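You operate a simulated robot arm through the tools that you are given. There is no shell and no other tool.

You are at the controls of a simulated robot arm. One attempt, no reset.

TASK
Put things in order on the corner bench. At the end: the grey steel block from the corner bench stands where the folded blue cloth stood; the cream grease tub (marked "GREASE 1") from the corner bench stands where the grey steel block stood; the green bottle (marked "SOAP") stands where the cream grease tub stood; the folded blue cloth stands on top of the brown rusty cylinder; whatever was shut is shut again. Leave all else as you found it, and nothing knocked over.

The check looks at the end state, three seconds after you hand in, the way a careful person would. Anything else that was tipped, shoved, dropped, spilled or broken makes it a failure. Flat cloth is picked up by pressing the open fingertips on it (5 to 10 N) and closing them slowly along it; thin cloth reads only 2 to 8 mm in the jaws.

THE ROBOT
A 6-joint arm with a two-finger parallel gripper, fixed in place. Base frame: the origin is at the foot of the arm, x ahead of it, y to its left, z up; the work surface is at about z = 850. Lengths are in mm, angles in degrees, forces in N, time in s.
With the tool pointing down near the work surface it reaches from about 260 to 680 mm from the base axis. Its first joint turns from -66.0 to 66.0 degrees. Payload 2.9 kg.
The tool frame sits at the grasp point between the pads (the TCP): z along the fingers, y along the line on which they close. The tips reach 30 mm beyond it. Largest opening 110 mm; finger width 20, thickness 10; the body of the gripper, 48 by 112 mm, starts 55 mm behind the TCP.
Orientation is that of the tool frame in the base frame, as a unit quaternion [x, y, z, w]. With the fingers straight down and closing along the base's y, the tool's x points along the base's -x, its y along +y and its z along -z.

THE INTERFACE
- The arm moves only by the tool play_rows. Its argument "moves" is a list of rows, each a list of 3 entries, a list of its own where there are three numbers: the turn, a rotation vector about the base's x, y, z in degrees, then the shift along the base's x, y, z in mm, then the closure, from 0 (fully open) to 1 (shut). In form: [[[rx, ry, rz], [tx, ty, tz], hand], ...]. A call has 1 to 20 rows; each row shifts and turns the commanded pose from where the row before left it. Rows are played at 5 a second. More than 50 mm and 8.6 degrees between two rows, or a gripper value outside its range, and nothing of the call is played. Where a pose cannot be reached the arm comes as near as it can. A force on the tool above 40 N (or 10 N above the force at the start of the call, whichever is more), or a blocked arm, ends the call early, and 0.2 s more pass. The fingers move at their own pace (about 108 mm/s each) and stop on an object; they squeeze with about 21 N. The grip force told is the motor's: it shows also when the fingers shut on nothing. Time passes only in rows, and 0.2 s behind the last, so rows that do not move let the fingers close. It gives the time, the measured TCP pose, the force on the tool (base axes), the opening and the grip force at its end, in the units of the frame above (readings bear some noise), with the torque about the TCP (base axes, N m) and any sound that the robot's microphone picked up.
- Cameras (640 x 400 px; columns grow to the right, rows downward): "scene" is fixed at [70.6, 434.9, 1396.5]; the picture's right is [-0.79, -0.61, 0.00], its down [-0.29, 0.37, -0.88] and it looks along [0.54, -0.70, -0.47] (base axes); focal length 312 px, centre (320, 200). "wrist" rides on the gripper at [72, 17, -103] in the tool frame; the picture's right is [-0.23, 0.97, 0.00], its down [-0.76, -0.18, -0.62] and it looks along [-0.61, -0.14, 0.78] (tool axes); focal length 222 px, centre (320, 200). There is no depth. A picture from a camera that has moved, and an enlarged one, comes with that camera's place and axes in the base frame and with its lens. The place of the scene camera against the robot may be out by one fixed shift of up to 12 mm in any direction.
- camera(camera): a new picture of that camera. The clock stands still meanwhile.
- inspect(camera, box): a new picture of the part [left, top, right, bottom] of that camera's present view, enlarged. The clock stands still meanwhile.
- close_job(): hands the job in; it is judged then, once.

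Places have to be worked out from the pictures, the camera data and where the tool is seen. Open the gripper and draw the arm clear of the work before you hand the job in, unless the task says otherwise.

The tools are called after ">>>" as a command line: name --argument value ..., lists and objects as JSON in quotes. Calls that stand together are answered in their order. play_rows: Moves the arm, as the interface text tells. Its arguments: {"type":"object","properties":{"moves":{"type":"array"}},"required":["moves"]} The other tools are called the same way: camera (camera) takes a picture; inspect (camera, box) takes an enlarged picture of a part of a camera's view; close_job () hands the job in.

At the start:

```text
time: 0.0
eef_pos: [432.9, -51.5, 1105.4]
tool_rot: [0.0, 1.0, 0.0, 0.001]
wrist_force: [0.0, -1.1, -1.1]
torque: [-0.01, 0.02, -0.02]
finger_gap: 109.8
finger_force: 0.0
```

scene: 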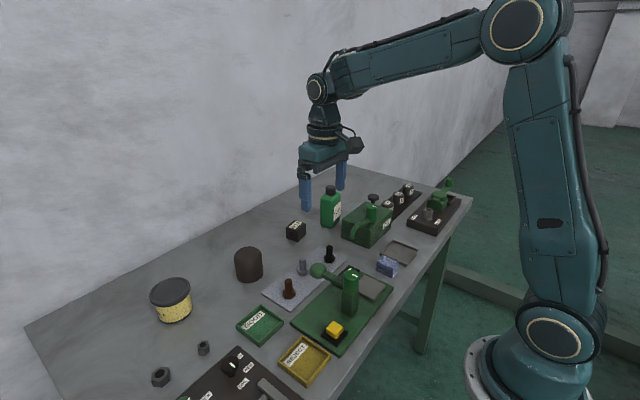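
wrist: 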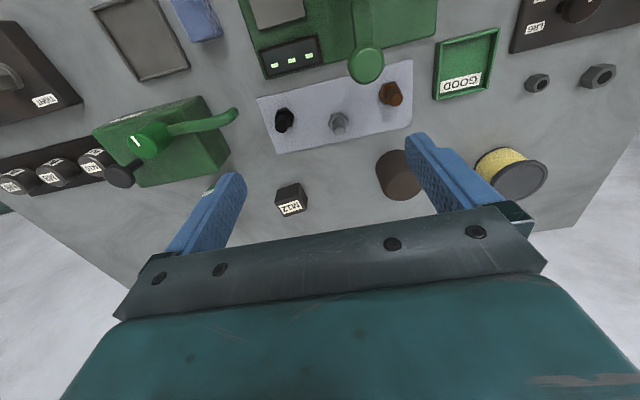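

The first pictures show a bench with many items; I'll enlarge parts of the scene view to identify the cloth, steel block, tub, bottle and cylinder.

>>> inspect --camera "scene" --box '[280, 160, 480, 285]'

>>> inspect --camera "scene" --box '[130, 230, 330, 355]'

>>> inspect --camera "scene" --box '[230, 250, 430, 375]'

>>> inspect --camera "scene" --box '[130, 320, 330, 400]'

```text
3.20 times, centred on (380, 222) of scene
camera zoom: at [70.6, 434.9, 1396.5], right [-0.79, -0.61, 0.0], down [-0.29, 0.37, -0.88], along [0.54, -0.7, -0.47], focal length 998 px, centre (128, 128)
```

zoom: 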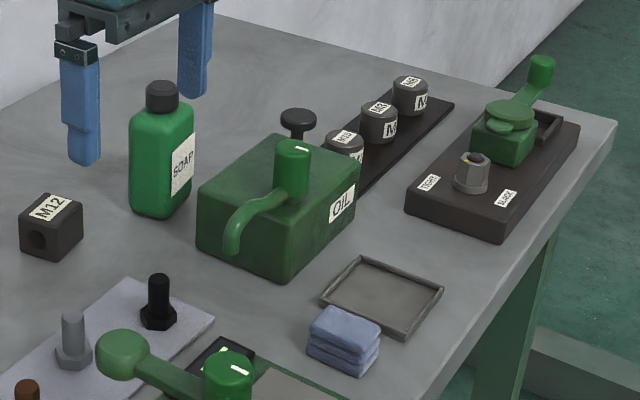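

```text
3.20 times, centred on (230, 292) of scene
camera zoom: at [70.6, 434.9, 1396.5], right [-0.79, -0.61, 0.0], down [-0.29, 0.37, -0.88], along [0.54, -0.7, -0.47], focal length 998 px, centre (608, -96)
```

zoom: 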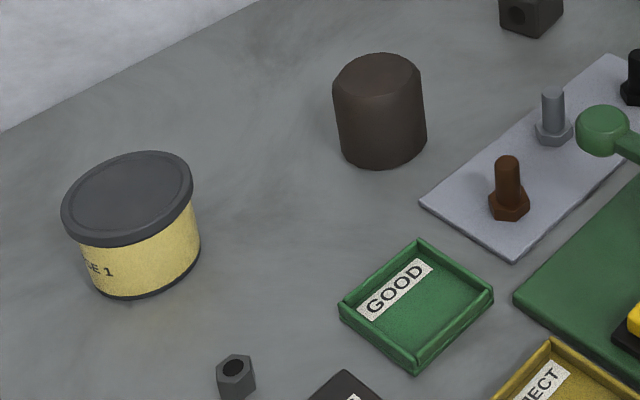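

```text
3.20 times, centred on (330, 312) of scene
camera zoom: at [70.6, 434.9, 1396.5], right [-0.79, -0.61, 0.0], down [-0.29, 0.37, -0.88], along [0.54, -0.7, -0.47], focal length 998 px, centre (288, -160)
```

zoom: 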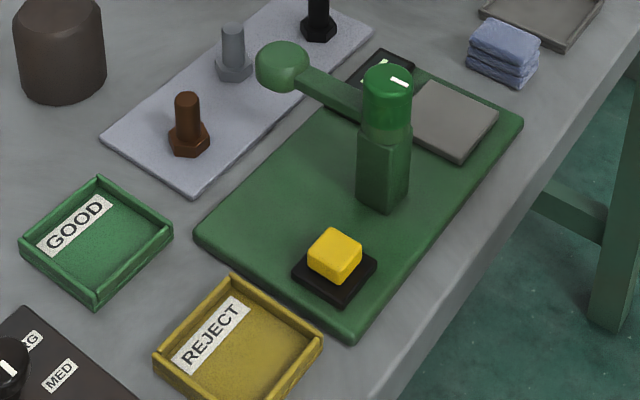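

```text
3.20 times, centred on (230, 360) of scene
camera zoom: at [70.6, 434.9, 1396.5], right [-0.79, -0.61, 0.0], down [-0.29, 0.37, -0.88], along [0.54, -0.7, -0.47], focal length 998 px, centre (608, -312)
```

zoom: 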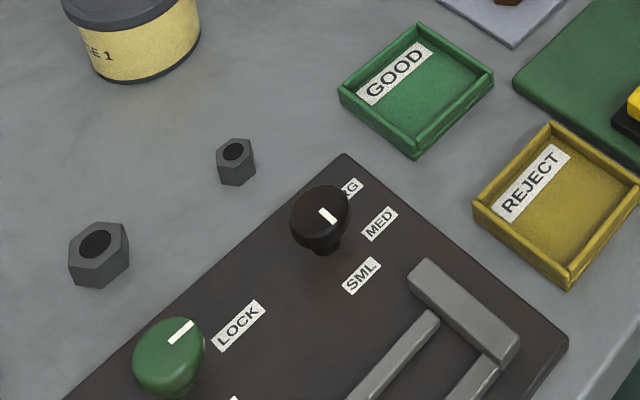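

The tub, cylinder, cloth and bottle are visible, but I still need to identify the "grey steel block". I'll enlarge the wrist view and the remaining scene parts.

>>> inspect --camera "wrist" --box '[220, 0, 460, 150]'

>>> inspect --camera "wrist" --box '[240, 130, 440, 255]'

>>> inspect --camera "wrist" --box '[0, 0, 240, 220]'

>>> inspect --camera "wrist" --box '[420, 0, 640, 220]'

>>> inspect --camera "scene" --box '[270, 180, 370, 250]'

```text
2.67 times, centred on (340, 75) of wrist
camera zoom: at [360.6, -33.3, 1210.0], right [0.23, 0.97, 0.0], down [0.76, -0.18, 0.62], along [0.61, -0.14, -0.78], focal length 592 px, centre (267, 533)
```

zoom: 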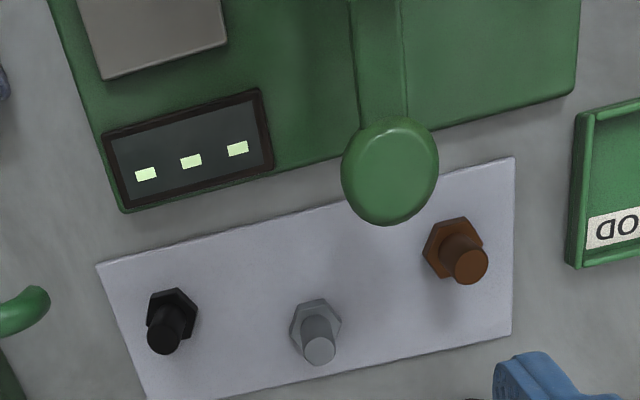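

```text
3.20 times, centred on (340, 192) of wrist
camera zoom: at [360.6, -33.3, 1210.0], right [0.23, 0.97, 0.0], down [0.76, -0.18, 0.62], along [0.61, -0.14, -0.78], focal length 711 px, centre (256, 224)
```

zoom: 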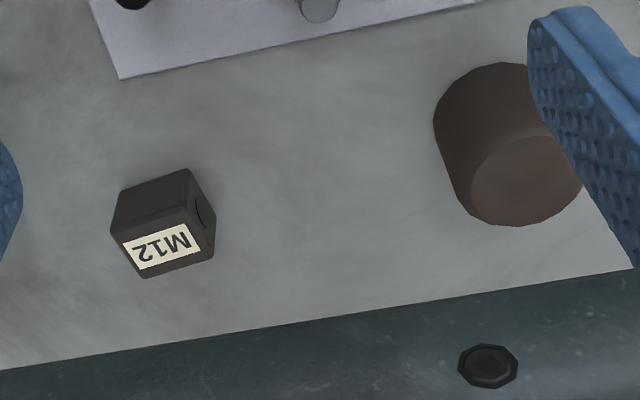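

```text
1.82 times, centred on (120, 110) of wrist
camera zoom: at [360.6, -33.3, 1210.0], right [0.23, 0.97, 0.0], down [0.76, -0.18, 0.62], along [0.61, -0.14, -0.78], focal length 404 px, centre (684, 364)
```

zoom: 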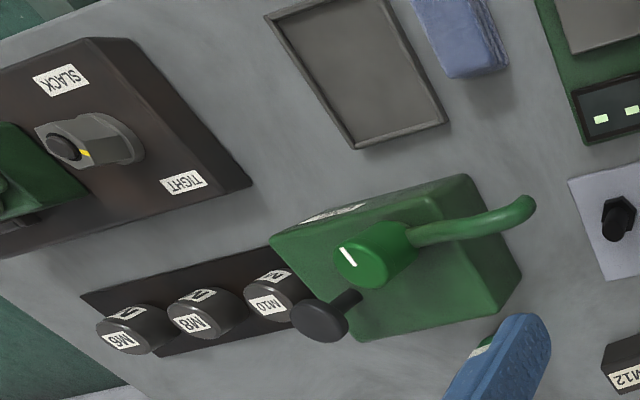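

```text
1.82 times, centred on (530, 110) of wrist
camera zoom: at [360.6, -33.3, 1210.0], right [0.23, 0.97, 0.0], down [0.76, -0.18, 0.62], along [0.61, -0.14, -0.78], focal length 404 px, centre (-62, 364)
```

zoom: 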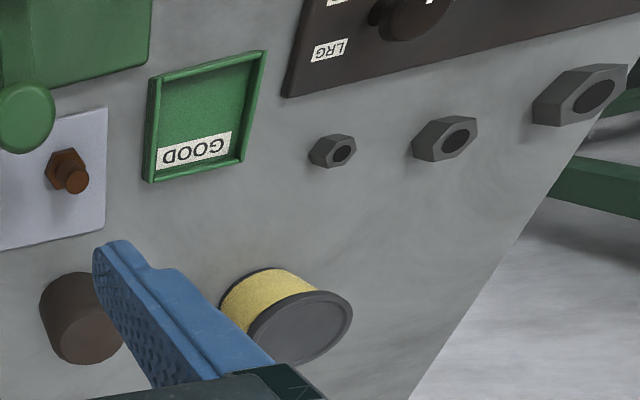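

```text
5.71 times, centred on (320, 215) of scene
camera zoom: at [70.6, 434.9, 1396.5], right [-0.79, -0.61, 0.0], down [-0.29, 0.37, -0.88], along [0.54, -0.7, -0.47], focal length 1781 px, centre (320, 114)
```

zoom: 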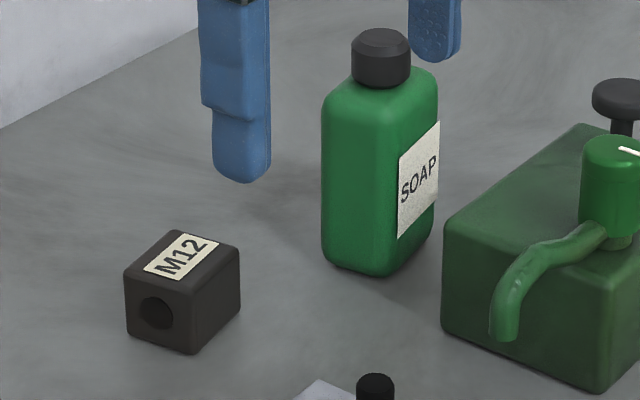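

The only block-like candidates so far are the dark "M12" cube and possibly something out of view. I'll move the wrist camera back and to the left to survey the rest of the bench before deciding.

>>> play_rows --moves '[[[0, 0, 0], [-24, 34, 5], 0], [[0, 0, 0], [-24, 34, 5], 0], [[0, 0, 0], [-24, 34, 5], 0], [[0, 0, 0], [-24, 34, 5], 0], [[0, 0, 0], [-24, 34, 5], 0], [[0, 0, 0], [-24, 34, 5], 0], [[0, 0, 0], [0, 0, 0], 0]]'

>>> camera --camera "wrist"

>>> camera --camera "scene"

```text
time: 1.6
eef_pos: [287.6, 152.2, 1137.0]
tool_rot: [0.0, 1.0, 0.0, -0.001]
wrist_force: [-0.7, 0.4, 0.7]
torque: [0.01, 0.03, -0.03]
finger_gap: 109.7
finger_force: 0.0
```

```text
taken
camera wrist: at [216.2, 170.3, 1240.7], right [0.23, 0.97, 0.0], down [0.76, -0.18, 0.62], along [0.61, -0.14, -0.78], focal length 222 px, centre (320, 200)
```

wrist: 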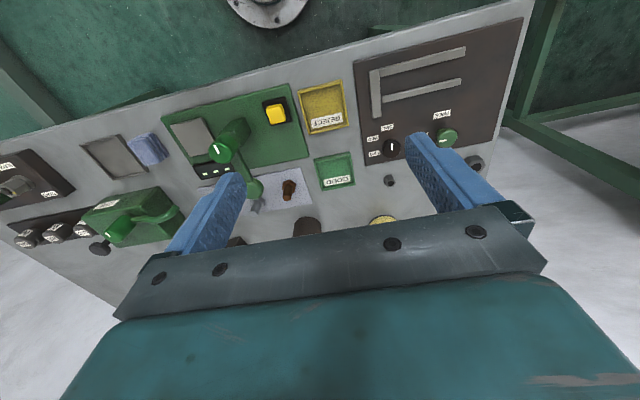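

```text
taken
```

scene: 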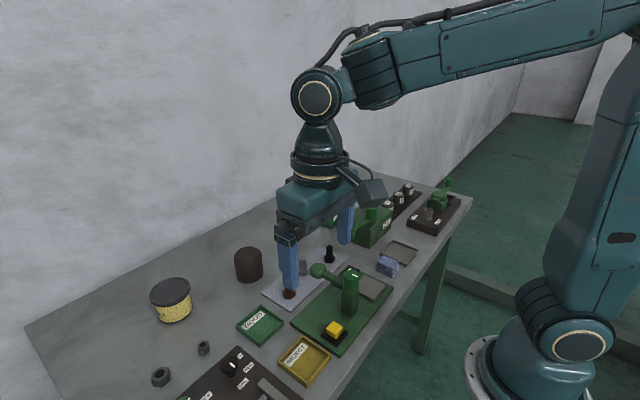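

The robot's wrist view now covers the front of the bench; I'll enlarge parts of it to check for any other grey block and to see details on the tester and left panel.

>>> inspect --camera "wrist" --box '[140, 70, 360, 210]'

>>> inspect --camera "wrist" --box '[340, 20, 540, 210]'

>>> inspect --camera "wrist" --box '[0, 110, 200, 270]'

```text
2.86 times, centred on (250, 140) of wrist
camera zoom: at [216.2, 170.3, 1240.7], right [0.23, 0.97, 0.0], down [0.76, -0.18, 0.62], along [0.61, -0.14, -0.78], focal length 635 px, centre (520, 371)
```

zoom: 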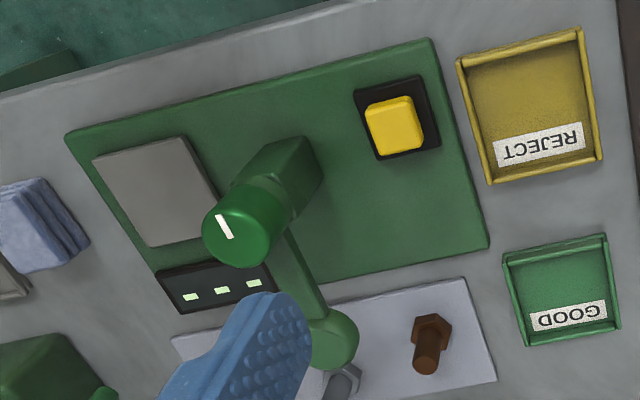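

```text
2.11 times, centred on (440, 115) of wrist
camera zoom: at [216.2, 170.3, 1240.7], right [0.23, 0.97, 0.0], down [0.76, -0.18, 0.62], along [0.61, -0.14, -0.78], focal length 468 px, centre (67, 379)
```

zoom: 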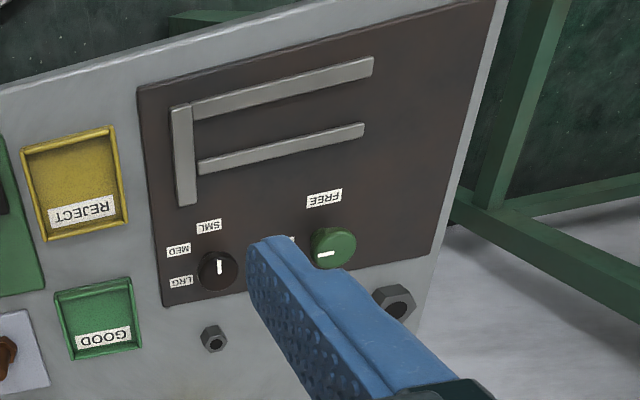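

```text
2.50 times, centred on (100, 190) of wrist
camera zoom: at [216.2, 170.3, 1240.7], right [0.23, 0.97, 0.0], down [0.76, -0.18, 0.62], along [0.61, -0.14, -0.78], focal length 555 px, centre (870, 225)
```

zoom: 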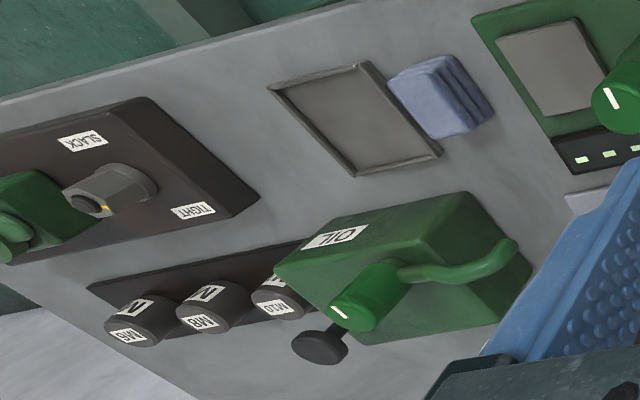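

No other block is on the bench, so I take the dark "M12" cube as the grey steel block. Next I go above the folded cloth (scene estimate about (321, -175)) to measure it with the wrist camera.

>>> play_rows --moves '[[[0, 0, 0], [5, -40, -8], 0], [[0, 0, 0], [5, -40, -8], 0], [[0, 0, 0], [5, -40, -8], 0], [[0, 0, 0], [5, -40, -8], 0], [[0, 0, 0], [5, -40, -8], 0], [[0, 0, 0], [5, -40, -8], 0], [[0, 0, 0], [5, -40, -8], 0], [[0, 0, 0], [5, -42, -8], 0], [[0, 0, 0], [0, 0, 0], 0], [[0, 0, 0], [0, 0, 0], 0]]'

>>> camera --camera "wrist"

>>> camera --camera "scene"

```text
time: 3.8
eef_pos: [329.2, -169.8, 1070.5]
tool_rot: [0.0, 1.0, 0.0, -0.001]
wrist_force: [0.6, -0.6, 0.2]
torque: [-0.04, 0.01, 0.03]
finger_gap: 109.5
finger_force: 0.0
```

```text
taken
camera wrist: at [256.7, -151.0, 1174.9], right [0.23, 0.97, 0.0], down [0.76, -0.18, 0.62], along [0.61, -0.14, -0.78], focal length 222 px, centre (320, 200)
```

wrist: 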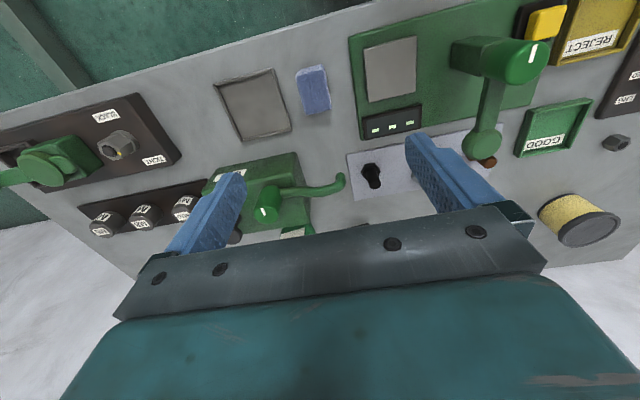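

```text
taken
```

scene: 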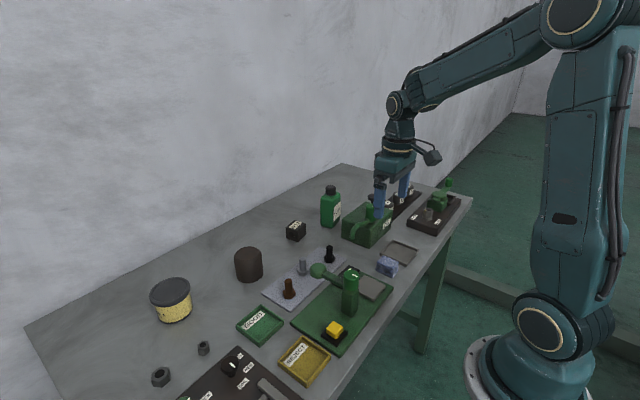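

The cloth is visible at about pixel (313, 90) of the wrist view; enlarging it to measure corners.

>>> inspect --camera "wrist" --box '[260, 50, 380, 125]'

>>> inspect --camera "scene" --box '[350, 230, 430, 280]'

```text
5.33 times, centred on (320, 88) of wrist
camera zoom: at [256.7, -151.0, 1174.9], right [0.23, 0.97, 0.0], down [0.76, -0.18, 0.62], along [0.61, -0.14, -0.78], focal length 1185 px, centre (320, 800)
```

zoom: 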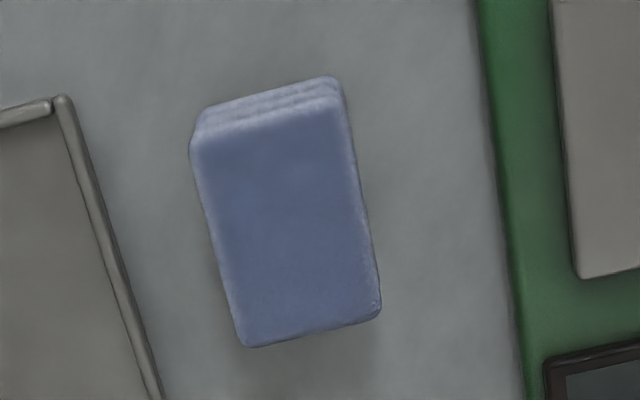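

```text
8.00 times, centred on (390, 255) of scene
camera zoom: at [70.6, 434.9, 1396.5], right [-0.79, -0.61, 0.0], down [-0.29, 0.37, -0.88], along [0.54, -0.7, -0.47], focal length 2494 px, centre (-240, -240)
```

zoom: 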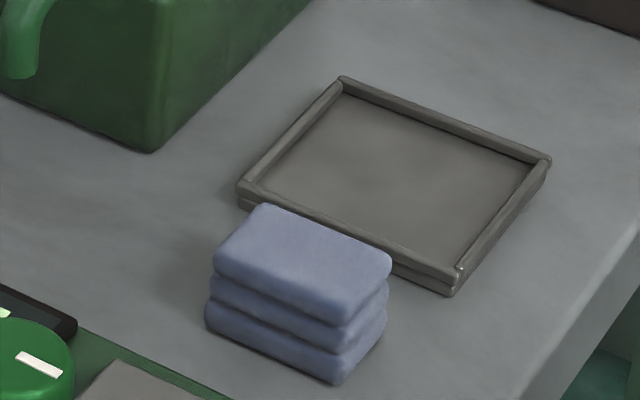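

The cloth comes out axis-aligned at about x 300–345, y −191…−157, centre (322.5, −174), top ≈ 877; tray edge is at y≈−219, tester edge at y≈−124. Now I move to view the M12 block, cylinder and bottle closely before touching anything.

>>> play_rows --moves '[[[0, 0, 0], [30, 15, 0], 0], [[0, 0, 0], [30, 15, 0], 0], [[0, 0, 0], [30, 15, 0], 0], [[0, 0, 0], [30, 15, 0], 0], [[0, 0, 0], [0, 0, 0], 0], [[0, 0, 0], [0, 0, 0], 0]]'

>>> camera --camera "wrist"

>>> inspect --camera "wrist" --box '[240, 130, 400, 230]'

```text
time: 5.2
eef_pos: [447.0, -109.4, 1072.8]
tool_rot: [0.0, 1.0, 0.0, 0.0]
wrist_force: [0.4, -0.2, -0.9]
torque: [0.0, -0.01, 0.04]
finger_gap: 109.9
finger_force: 0.0
```

```text
taken
camera wrist: at [376.3, -89.9, 1176.5], right [0.23, 0.97, 0.0], down [0.76, -0.18, 0.62], along [0.61, -0.14, -0.78], focal length 222 px, centre (320, 200)
```

wrist: 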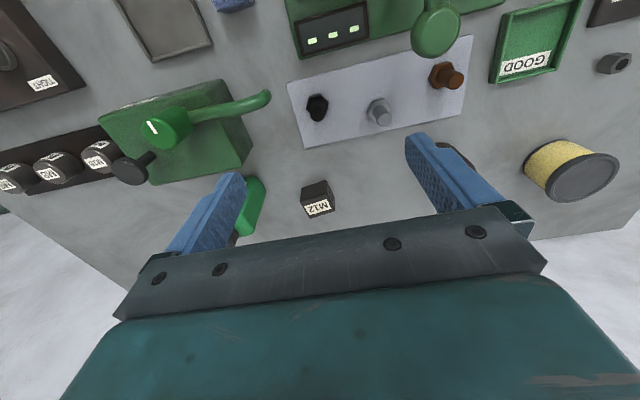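

```text
4.00 times, centred on (320, 180) of wrist
camera zoom: at [376.3, -89.9, 1176.5], right [0.23, 0.97, 0.0], down [0.76, -0.18, 0.62], along [0.61, -0.14, -0.78], focal length 888 px, centre (320, 280)
```

zoom: 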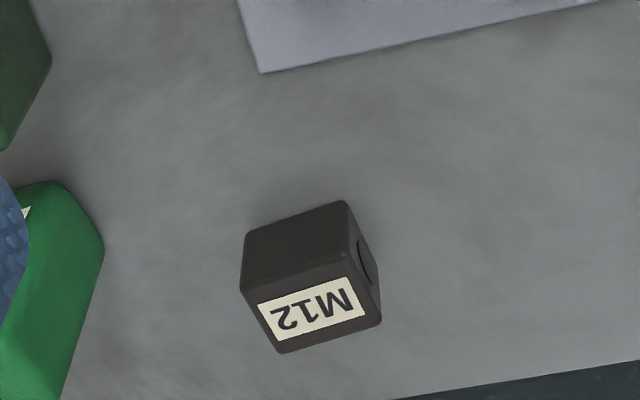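

Block measured: top face centre ≈ (613, −149), 48 × 38–40 × 40 mm, yaw ≈ +8°. Next I shift right to view the bottle.

>>> play_rows --moves '[[[0, 0, 0], [-12, -36, 10], 0], [[0, 0, 0], [-12, -36, 10], 0], [[0, 0, 0], [-12, -36, 10], 0], [[0, 0, 0], [-12, -36, 10], 0], [[0, 0, 0], [0, 0, 0], 0], [[0, 0, 0], [0, 0, 0], 0]]'

>>> camera --camera "wrist"

>>> inspect --camera "wrist" --box '[240, 110, 416, 230]'

```text
time: 6.6
eef_pos: [399.7, -253.7, 1113.3]
tool_rot: [0.0, 1.0, 0.0, 0.0]
wrist_force: [0.6, 0.6, 0.0]
torque: [0.0, -0.02, 0.01]
finger_gap: 109.7
finger_force: 0.1
```

```text
taken
camera wrist: at [327.7, -234.4, 1215.9], right [0.23, 0.97, 0.0], down [0.76, -0.18, 0.62], along [0.61, -0.14, -0.78], focal length 222 px, centre (320, 200)
```

wrist: 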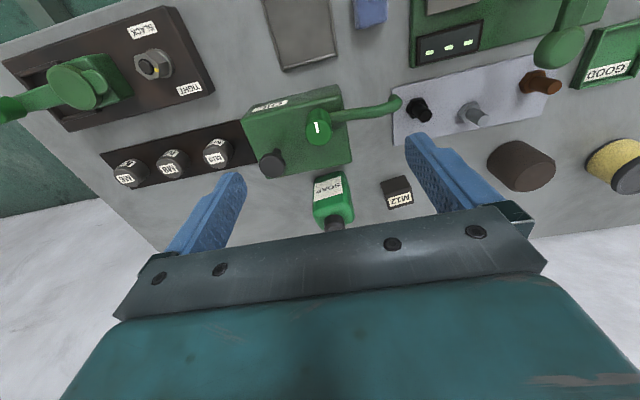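

```text
3.33 times, centred on (328, 170) of wrist
camera zoom: at [327.7, -234.4, 1215.9], right [0.23, 0.97, 0.0], down [0.76, -0.18, 0.62], along [0.61, -0.14, -0.78], focal length 740 px, centre (293, 300)
```

zoom: 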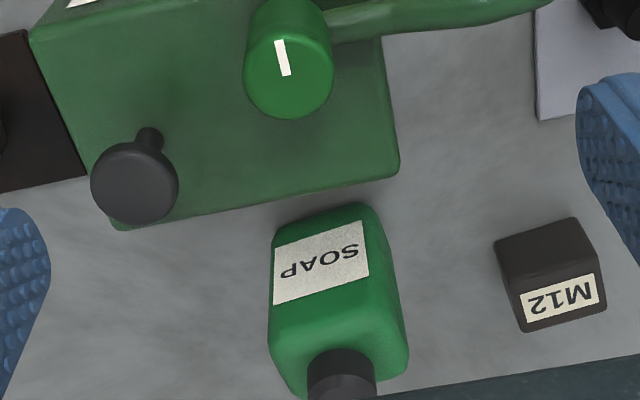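

The bottle stands at roughly x 554–592, y −303…−247 with yaw ≈5°, its near edge matching between both cameras, so the scene camera shift seems small. Now I move left to view the cylinder and tub.

>>> play_rows --moves '[[[0, 0, 0], [8, 45, -3], 0], [[0, 0, 0], [8, 45, -3], 0], [[0, 0, 0], [8, 45, -3], 0], [[0, 0, 0], [8, 45, -3], 0], [[0, 0, 0], [8, 45, -3], 0], [[0, 0, 0], [8, 45, -3], 0], [[0, 0, 0], [8, 45, -3], 0], [[0, 0, 0], [0, 30, 0], 0], [[0, 0, 0], [0, 0, 0], 0], [[0, 0, 0], [0, 0, 0], 0]]'

>>> camera --camera "wrist"

>>> inspect --camera "wrist" --box '[240, 110, 416, 230]'

>>> inspect --camera "scene" --box '[210, 225, 290, 295]'

>>> inspect --camera "scene" --box '[130, 260, 210, 330]'

```text
time: 8.8
eef_pos: [455.6, 90.8, 1091.3]
tool_rot: [0.0, 1.0, 0.0, 0.0]
wrist_force: [0.2, 0.4, -0.1]
torque: [0.03, 0.01, -0.02]
finger_gap: 109.9
finger_force: 0.0
```

```text
taken
camera wrist: at [385.0, 110.0, 1194.9], right [0.23, 0.97, 0.0], down [0.76, -0.18, 0.62], along [0.61, -0.14, -0.78], focal length 222 px, centre (320, 200)
```

wrist: 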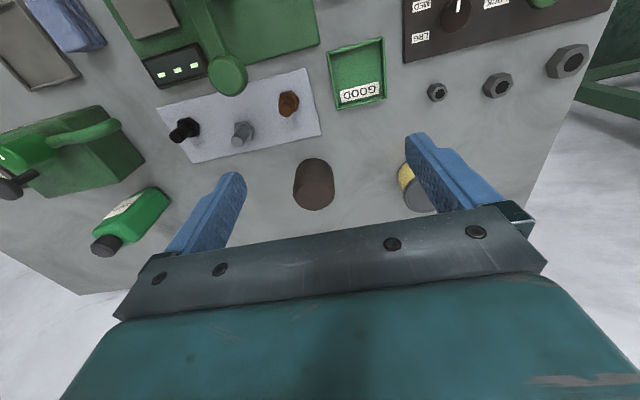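

```text
3.33 times, centred on (328, 170) of wrist
camera zoom: at [385.0, 110.0, 1194.9], right [0.23, 0.97, 0.0], down [0.76, -0.18, 0.62], along [0.61, -0.14, -0.78], focal length 740 px, centre (293, 300)
```

zoom: 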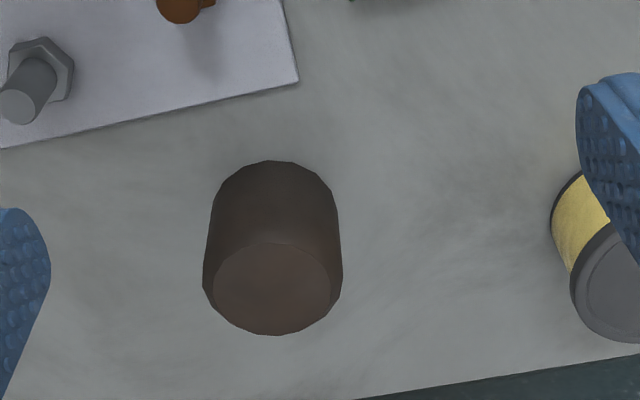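

```text
5.71 times, centred on (250, 260) of scene
camera zoom: at [70.6, 434.9, 1396.5], right [-0.79, -0.61, 0.0], down [-0.29, 0.37, -0.88], along [0.54, -0.7, -0.47], focal length 1781 px, centre (720, -143)
```

zoom: 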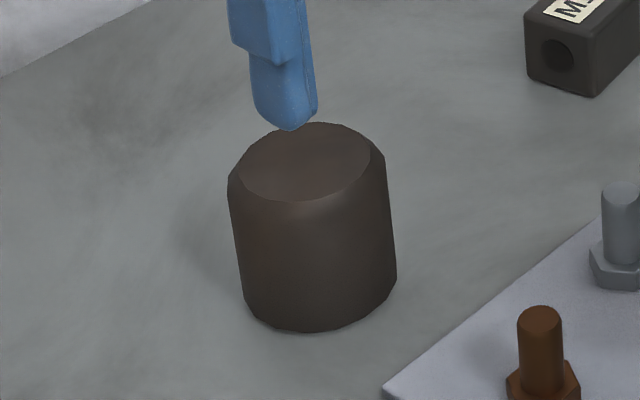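

```text
5.71 times, centred on (170, 295) of scene
camera zoom: at [70.6, 434.9, 1396.5], right [-0.79, -0.61, 0.0], down [-0.29, 0.37, -0.88], along [0.54, -0.7, -0.47], focal length 1781 px, centre (1177, -343)
```

zoom: 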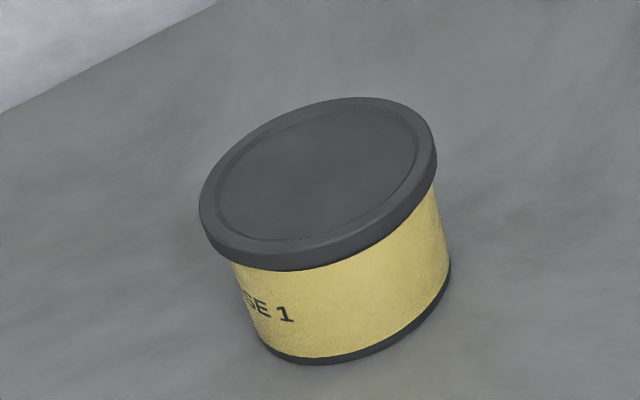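

Cylinder: centre ≈ (596, 50), flat top ≈57 mm wide at z ≈ 912. Now I move further left to view the tub.

>>> play_rows --moves '[[[0, 0, 0], [0, 38, 0], 0], [[0, 0, 0], [0, 38, 0], 0], [[0, 0, 0], [0, 38, 0], 0], [[0, 0, 0], [0, 38, 0], 0], [[0, 0, 0], [0, 38, 0], 0], [[0, 0, 0], [0, 0, 0], 0], [[0, 0, 0], [0, 0, 0], 0]]'

>>> camera --camera "wrist"

>>> inspect --camera "wrist" --box '[240, 110, 416, 230]'

```text
time: 10.4
eef_pos: [457.1, 278.9, 1091.8]
tool_rot: [0.0, 1.0, 0.0, 0.0]
wrist_force: [0.3, -0.3, 0.2]
torque: [-0.01, 0.0, -0.01]
finger_gap: 110.0
finger_force: 0.0
```

```text
taken
camera wrist: at [385.9, 298.6, 1196.1], right [0.23, 0.97, 0.0], down [0.76, -0.18, 0.62], along [0.61, -0.14, -0.78], focal length 222 px, centre (320, 200)
```

wrist: 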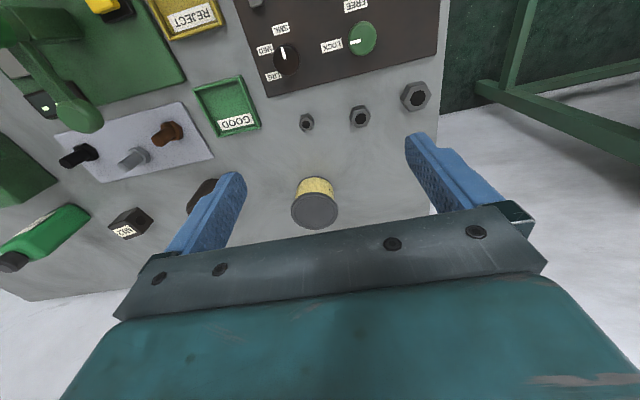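

```text
3.33 times, centred on (328, 170) of wrist
camera zoom: at [385.9, 298.6, 1196.1], right [0.23, 0.97, 0.0], down [0.76, -0.18, 0.62], along [0.61, -0.14, -0.78], focal length 740 px, centre (293, 300)
```

zoom: 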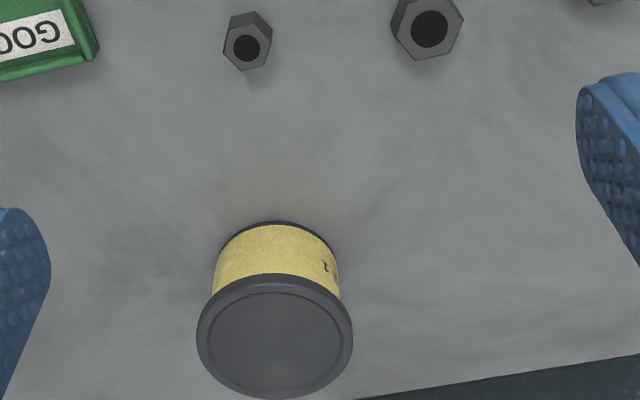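

Tub: lid centre ≈ (633, 230), lid Ø ≈ 81, height ≈ 57. Now I go back above the cloth with the jaws partly closed (about 60 mm) to descend between tray and tester.

>>> play_rows --moves '[[[0, 0, 0], [-13.4, -45, 0], 0], [[0, 0, 0], [-13.4, -45, 0], 0], [[0, 0, 0], [-13.4, -45, 0], 0], [[0, 0, 0], [-13.4, -45, 0], 0.2], [[0, 0, 0], [-13.4, -45, 0], 0.3], [[0, 0, 0], [-13.4, -45, 0], 0.4], [[0, 0, 0], [-13.4, -45, 0], 0.46], [[0, 0, 0], [-13.4, -45, 0], 0.46], [[0, 0, 0], [-13.4, -45, -20], 0.46], [[0, 0, 0], [-13.4, -48, -40], 0.46], [[0, 0, 0], [0, 0, -40], 0.46], [[0, 0, 0], [0, 0, -30], 0.46], [[0, 0, 0], [0, 0, 0], 0.46], [[0, 0, 0], [0, 0, 0], 0.46]]'

>>> camera --camera "wrist"

>>> inspect --camera "wrist" --box '[220, 80, 420, 205]'

```text
refused: row 9 steps farther than a row can; nothing moved
```

```text
taken
camera wrist: at [385.9, 298.6, 1196.1], right [0.23, 0.97, 0.0], down [0.76, -0.18, 0.62], along [0.61, -0.14, -0.78], focal length 222 px, centre (320, 200)
```

wrist: 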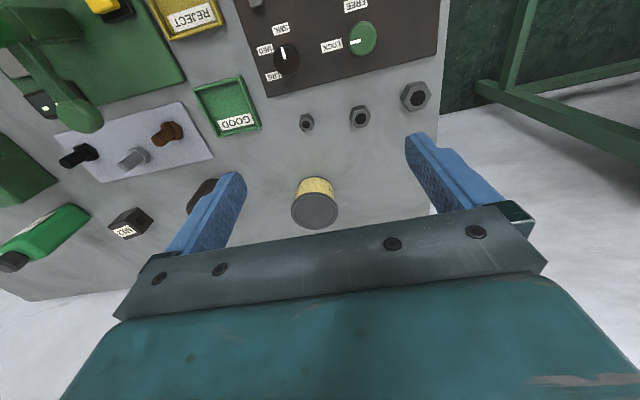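

```text
3.20 times, centred on (320, 142) of wrist
camera zoom: at [385.9, 298.6, 1196.1], right [0.23, 0.97, 0.0], down [0.76, -0.18, 0.62], along [0.61, -0.14, -0.78], focal length 711 px, centre (320, 384)
```

zoom: 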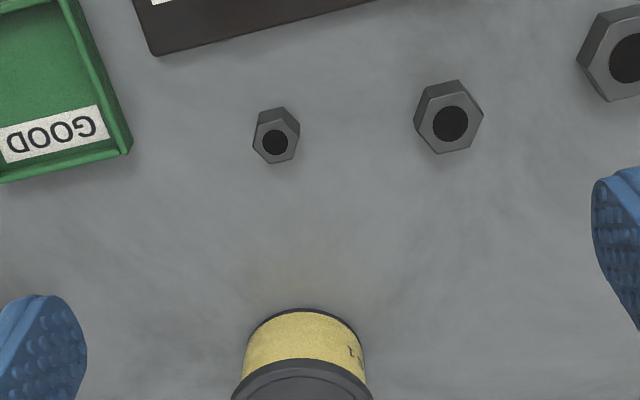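

The call was refused because one row exceeded the 50 mm step; I resend it with smaller steps.

>>> play_rows --moves '[[[0, 0, 0], [-13.4, -45, 0], 0], [[0, 0, 0], [-13.4, -45, 0], 0], [[0, 0, 0], [-13.4, -45, 0], 0], [[0, 0, 0], [-13.4, -45, 0], 0.2], [[0, 0, 0], [-13.4, -45, 0], 0.3], [[0, 0, 0], [-13.4, -45, 0], 0.4], [[0, 0, 0], [-13.4, -45, 0], 0.46], [[0, 0, 0], [-13.4, -45, 0], 0.46], [[0, 0, 0], [-13.4, -45, 0], 0.46], [[0, 0, 0], [-13.4, -46, 0], 0.46], [[0, 0, 0], [0, 0, -45], 0.46], [[0, 0, 0], [0, 0, -45], 0.46], [[0, 0, 0], [0, 0, -30], 0.46], [[0, 0, 0], [0, 0, 0], 0.46], [[0, 0, 0], [0, 0, 0], 0.46]]'

>>> camera --camera "wrist"

>>> inspect --camera "wrist" --box '[220, 80, 420, 205]'

```text
time: 13.6
eef_pos: [322.6, -169.7, 972.1]
tool_rot: [-0.001, 1.0, 0.0, 0.001]
wrist_force: [-0.3, -1.0, -0.6]
torque: [-0.04, 0.0, 0.0]
finger_gap: 59.5
finger_force: 0.0
```

```text
taken
camera wrist: at [251.0, -151.4, 1075.0], right [0.23, 0.97, 0.0], down [0.76, -0.18, 0.62], along [0.61, -0.14, -0.78], focal length 222 px, centre (320, 200)
```

wrist: 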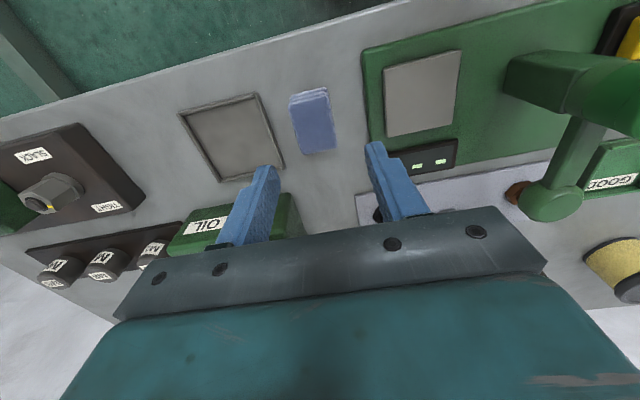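

```text
3.20 times, centred on (320, 142) of wrist
camera zoom: at [251.0, -151.4, 1075.0], right [0.23, 0.97, 0.0], down [0.76, -0.18, 0.62], along [0.61, -0.14, -0.78], focal length 711 px, centre (320, 384)
```

zoom: 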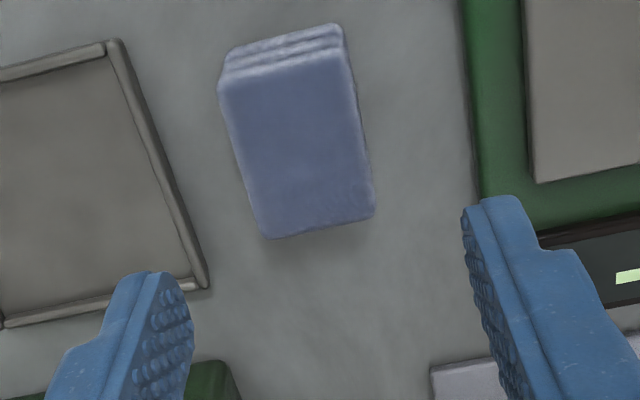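

Cloth centre re-measured at ≈ (323.5, −174), top ≈ 878–880. I shift 4 mm in y and descend in steps to tips about 4 mm above the bench, jaws at 60 mm.

>>> play_rows --moves '[[[0, 0, 0], [0.8, -4.2, -20], 0.46], [[0, 0, 0], [0, 0, -20], 0.46], [[0, 0, 0], [0, 0, -15], 0.46], [[0, 0, 0], [0, 0, 0], 0.46], [[0, 0, 0], [0, 0, 0], 0.46]]'

>>> camera --camera "wrist"

>>> inspect --camera "scene" --box '[340, 190, 440, 290]'

```text
time: 14.8
eef_pos: [325.6, -174.3, 915.2]
tool_rot: [0.0, 1.0, 0.0, 0.0]
wrist_force: [-0.3, 0.9, 0.6]
torque: [-0.02, -0.01, -0.02]
finger_gap: 59.1
finger_force: 0.1
```

```text
taken
camera wrist: at [252.3, -155.6, 1019.6], right [0.23, 0.97, 0.0], down [0.76, -0.18, 0.62], along [0.61, -0.14, -0.78], focal length 222 px, centre (320, 200)
```

wrist: 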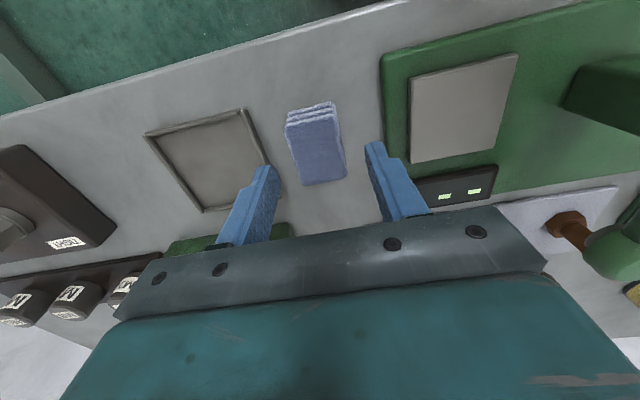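

```text
4.00 times, centred on (390, 240) of scene
camera zoom: at [70.6, 434.9, 1396.5], right [-0.79, -0.61, 0.0], down [-0.29, 0.37, -0.88], along [0.54, -0.7, -0.47], focal length 1247 px, centre (40, 40)
```

zoom: 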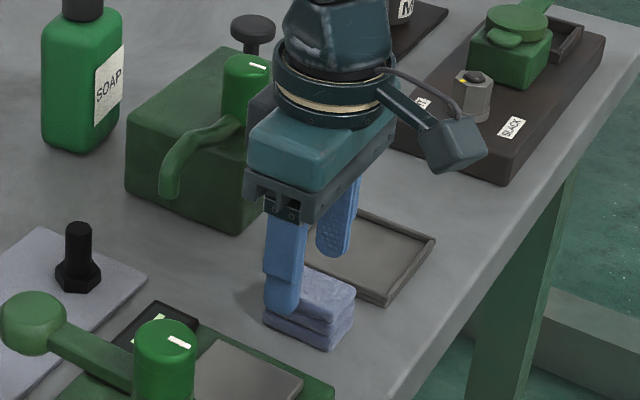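

The fingers straddle the cloth; I narrow slightly to 55 mm for more tray clearance and go down the last ~31 mm.

>>> play_rows --moves '[[[0, 0, 0], [-1, 0, 0], 0.5], [[0, 0, 0], [0, 0, -12], 0.5], [[0, 0, 0], [0, 0, -12], 0.5], [[0, 0, 0], [0, 0, -7], 0.5], [[0, 0, 0], [0, 0, 0], 0.5], [[0, 0, 0], [0, 0, 0], 0.5]]'

>>> camera --camera "wrist"

>>> inspect --camera "scene" --box '[340, 190, 440, 290]'

```text
time: 16.2
eef_pos: [322.5, -173.4, 885.4]
tool_rot: [0.0, 1.0, 0.0, 0.0]
wrist_force: [-0.3, 0.2, -0.1]
torque: [-0.02, 0.04, 0.01]
finger_gap: 55.2
finger_force: 0.1
```

```text
taken
camera wrist: at [251.0, -155.2, 988.7], right [0.23, 0.97, 0.0], down [0.76, -0.18, 0.62], along [0.61, -0.14, -0.78], focal length 222 px, centre (320, 200)
```

wrist: 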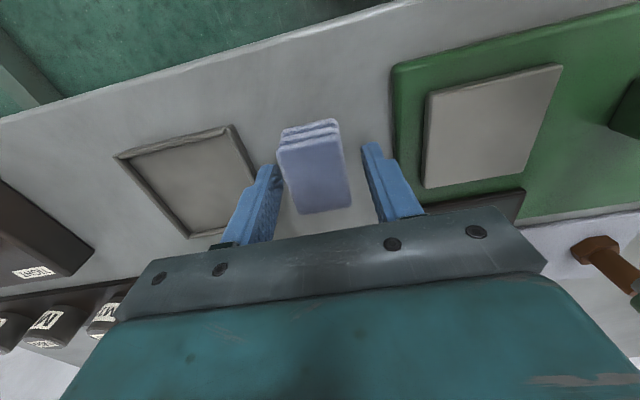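

```text
4.00 times, centred on (390, 240) of scene
camera zoom: at [70.6, 434.9, 1396.5], right [-0.79, -0.61, 0.0], down [-0.29, 0.37, -0.88], along [0.54, -0.7, -0.47], focal length 1247 px, centre (40, 40)
```

zoom: 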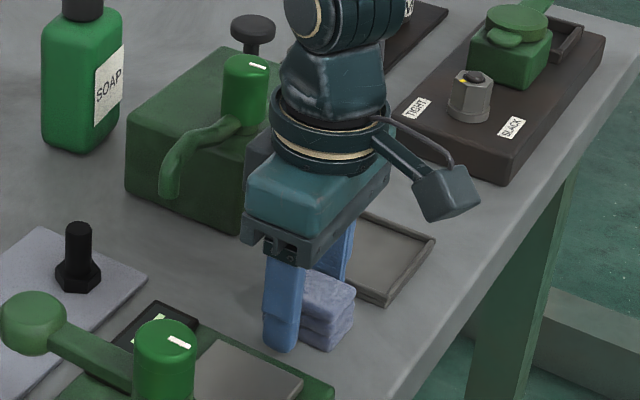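

Fingers are evenly placed on either side of the cloth with tips ≈5 mm above the bench. I close slowly.

>>> play_rows --moves '[[[0, 0, 0], [0, 0, -1.5], 0.55], [[0, 0, 0], [0, 0, 0], 0.6], [[0, 0, 0], [0, 0, 0], 0.65], [[0, 0, 0], [0, 0, 0], 0.7], [[0, 0, 0], [0, 0, 0], 0.75], [[0, 0, 0], [0, 0, 0], 0.8], [[0, 0, 0], [0, 0, 0], 0.8]]'

```text
time: 17.8
eef_pos: [323.4, -174.0, 883.9]
tool_rot: [-0.001, 1.0, 0.0, 0.0]
wrist_force: [-0.8, 0.0, 1.2]
torque: [0.0, 0.03, -0.02]
finger_gap: 35.6
finger_force: 21.6
```

The jaws stopped on the cloth at 35.6 mm with 21 N. I lift it a little and check.

>>> play_rows --moves '[[[0, 0, 0], [0, 0, 5], 0.9], [[0, 0, 0], [0, 0, 10], 0.9], [[0, 0, 0], [0, 0, 15], 0.9], [[0, 0, 0], [0, 0, 20], 0.9], [[0, 0, 0], [0, 0, 25], 0.9], [[0, 0, 0], [0, 0, 0], 0.9]]'

>>> inspect --camera "scene" --box '[340, 190, 440, 290]'

>>> camera --camera "wrist"

```text
time: 19.2
eef_pos: [321.0, -177.0, 959.8]
tool_rot: [0.0, 1.0, 0.0, 0.0]
wrist_force: [0.4, -0.5, -0.5]
torque: [-0.01, 0.02, -0.01]
finger_gap: 35.4
finger_force: 21.1
```

```text
4.00 times, centred on (390, 240) of scene
camera zoom: at [70.6, 434.9, 1396.5], right [-0.79, -0.61, 0.0], down [-0.29, 0.37, -0.88], along [0.54, -0.7, -0.47], focal length 1247 px, centre (40, 40)
```

zoom: 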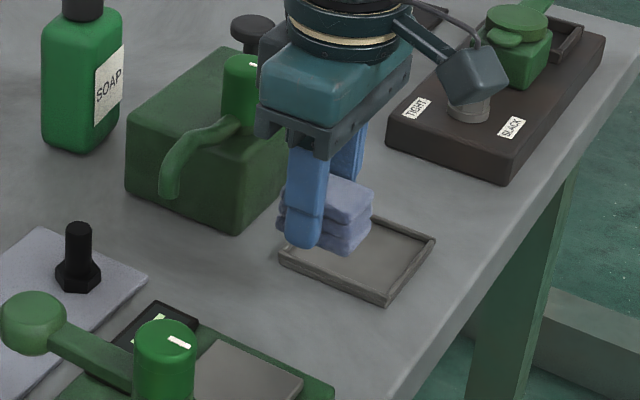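

```text
taken
camera wrist: at [249.4, -157.0, 1062.9], right [0.23, 0.97, 0.0], down [0.76, -0.18, 0.62], along [0.61, -0.14, -0.78], focal length 222 px, centre (320, 200)
```

wrist: 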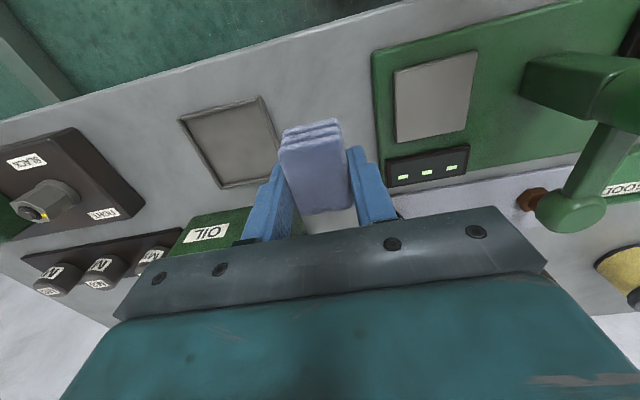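

The cloth is held securely. I raise to about z 1050 and carry it over the bolts to above the cylinder at about (596, 50).

>>> play_rows --moves '[[[0, 0, 0], [0, 0, 45], 0.9], [[0, 0, 0], [0, 0, 45], 0.9], [[0, 0, 0], [34.2, 28.2, 0], 0.9], [[0, 0, 0], [34.2, 28.2, 0], 0.9], [[0, 0, 0], [34.2, 28.2, 0], 0.9], [[0, 0, 0], [34.2, 28.2, 0], 0.9], [[0, 0, 0], [34.2, 28.2, 0], 0.9], [[0, 0, 0], [34.2, 28.2, 0], 0.9], [[0, 0, 0], [34.2, 28.2, 0], 0.9], [[0, 0, 0], [33, 27, 0], 0.9], [[0, 0, 0], [0, 0, 0], 0.9], [[0, 0, 0], [0, 0, 0], 0.9]]'

>>> camera --camera "wrist"

>>> camera --camera "scene"

```text
time: 21.8
eef_pos: [596.7, 49.8, 1048.3]
tool_rot: [0.0, 1.0, 0.001, 0.0]
wrist_force: [-0.4, -0.1, -0.1]
torque: [0.0, -0.02, -0.01]
finger_gap: 35.7
finger_force: 21.0
```

```text
taken
camera wrist: at [524.2, 67.9, 1153.0], right [0.23, 0.97, 0.0], down [0.76, -0.18, 0.62], along [0.61, -0.14, -0.78], focal length 222 px, centre (320, 200)
```

wrist: 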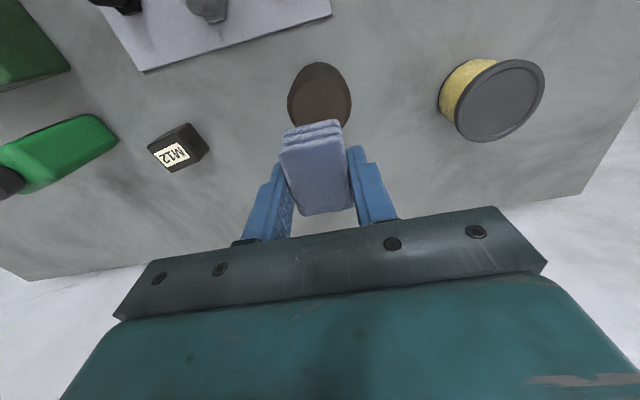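

```text
taken
```

scene: 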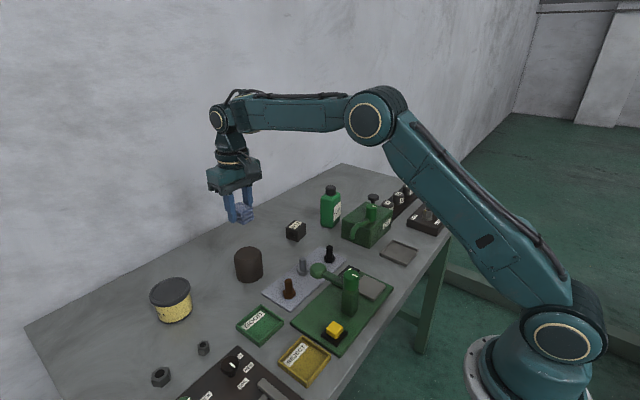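

The cloth is above the cylinder. I enlarge this wrist view to refine the cylinder's centre and also the tub and block.

>>> inspect --camera "wrist" --box '[260, 40, 388, 120]'

>>> inspect --camera "wrist" --box '[420, 40, 564, 150]'

>>> inspect --camera "wrist" --box '[120, 100, 248, 180]'

```text
5.00 times, centred on (324, 80) of wrist
camera zoom: at [524.2, 67.9, 1153.0], right [0.23, 0.97, 0.0], down [0.76, -0.18, 0.62], along [0.61, -0.14, -0.78], focal length 1111 px, centre (300, 800)
```

zoom: 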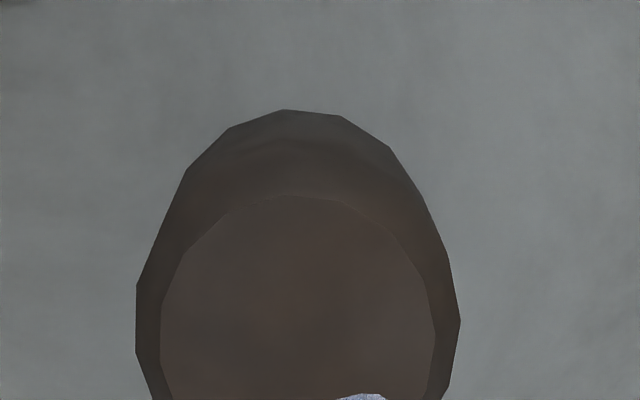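

```text
3.64 times, centred on (492, 95) of wrist
camera zoom: at [524.2, 67.9, 1153.0], right [0.23, 0.97, 0.0], down [0.76, -0.18, 0.62], along [0.61, -0.14, -0.78], focal length 808 px, centre (-306, 582)
```

zoom: 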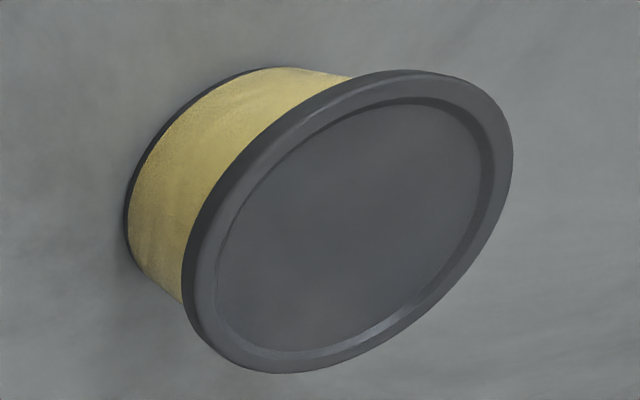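

```text
5.00 times, centred on (184, 140) of wrist
camera zoom: at [524.2, 67.9, 1153.0], right [0.23, 0.97, 0.0], down [0.76, -0.18, 0.62], along [0.61, -0.14, -0.78], focal length 1111 px, centre (1000, 500)
```

zoom: 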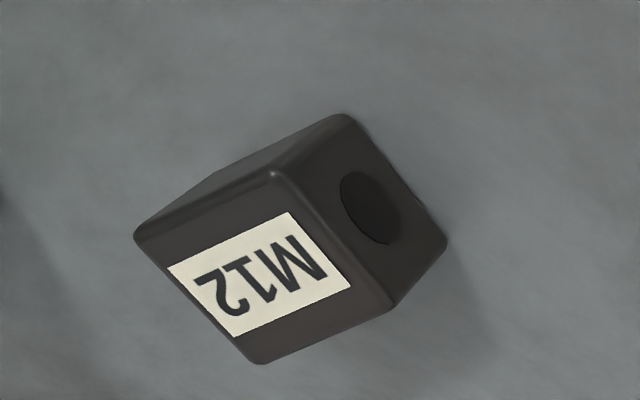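

Cylinder centre refined to ≈ (594, 50). I shift −2.5 mm in x and descend to about 14 mm above the expected contact.

>>> play_rows --moves '[[[0, 0, 0], [-2.5, 0, -30], 0.9], [[0, 0, 0], [0, 0, -30], 0.9], [[0, 0, 0], [0, 0, -26], 0.9], [[0, 0, 0], [0, 0, 0], 0.9], [[0, 0, 0], [0, 0, 0], 0.9]]'

>>> inspect --camera "scene" --box '[200, 190, 300, 290]'

>>> camera --camera "wrist"

```text
time: 23.0
eef_pos: [592.4, 49.2, 964.1]
tool_rot: [0.0, 1.0, 0.0, 0.0]
wrist_force: [-0.2, -0.5, 0.0]
torque: [0.01, 0.0, 0.01]
finger_gap: 35.6
finger_force: 21.1
```

```text
4.00 times, centred on (250, 240) of scene
camera zoom: at [70.6, 434.9, 1396.5], right [-0.79, -0.61, 0.0], down [-0.29, 0.37, -0.88], along [0.54, -0.7, -0.47], focal length 1247 px, centre (600, 40)
```

zoom: 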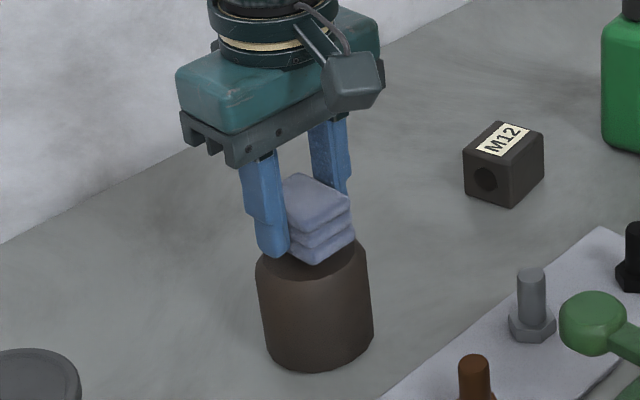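

```text
taken
camera wrist: at [521.0, 67.8, 1066.5], right [0.23, 0.97, 0.0], down [0.76, -0.18, 0.62], along [0.61, -0.14, -0.78], focal length 222 px, centre (320, 200)
```

wrist: 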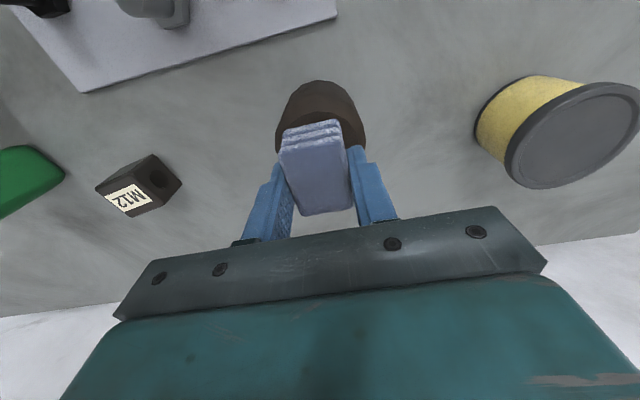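

Aligned over the cylinder; lowering slowly toward contact (expected TCP z ≈ 946).

>>> play_rows --moves '[[[0, 0, 0], [0.8, 0.5, -5], 0.9], [[0, 0, 0], [0, 0, -4], 0.9], [[0, 0, 0], [0, 0, -3], 0.9], [[0, 0, 0], [0, 0, -1.5], 0.9], [[0, 0, 0], [0, 0, 0], 0.9], [[0, 0, 0], [0, 0, 0], 0.9]]'

>>> inspect --camera "scene" --box '[220, 220, 280, 290]'

```text
time: 24.4
eef_pos: [593.7, 50.1, 951.6]
tool_rot: [0.0, 1.0, 0.0, 0.004]
wrist_force: [0.2, -1.4, 29.9]
torque: [0.0, 0.01, 0.0]
finger_gap: 35.6
finger_force: 21.3
```

```text
5.71 times, centred on (250, 255) of scene
camera zoom: at [70.0, 434.8, 1396.5], right [-0.79, -0.61, 0.0], down [-0.29, 0.37, -0.88], along [0.54, -0.7, -0.47], focal length 1781 px, centre (720, -114)
```

zoom: 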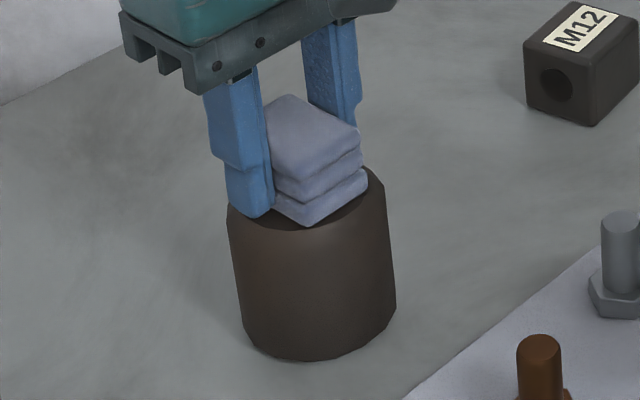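

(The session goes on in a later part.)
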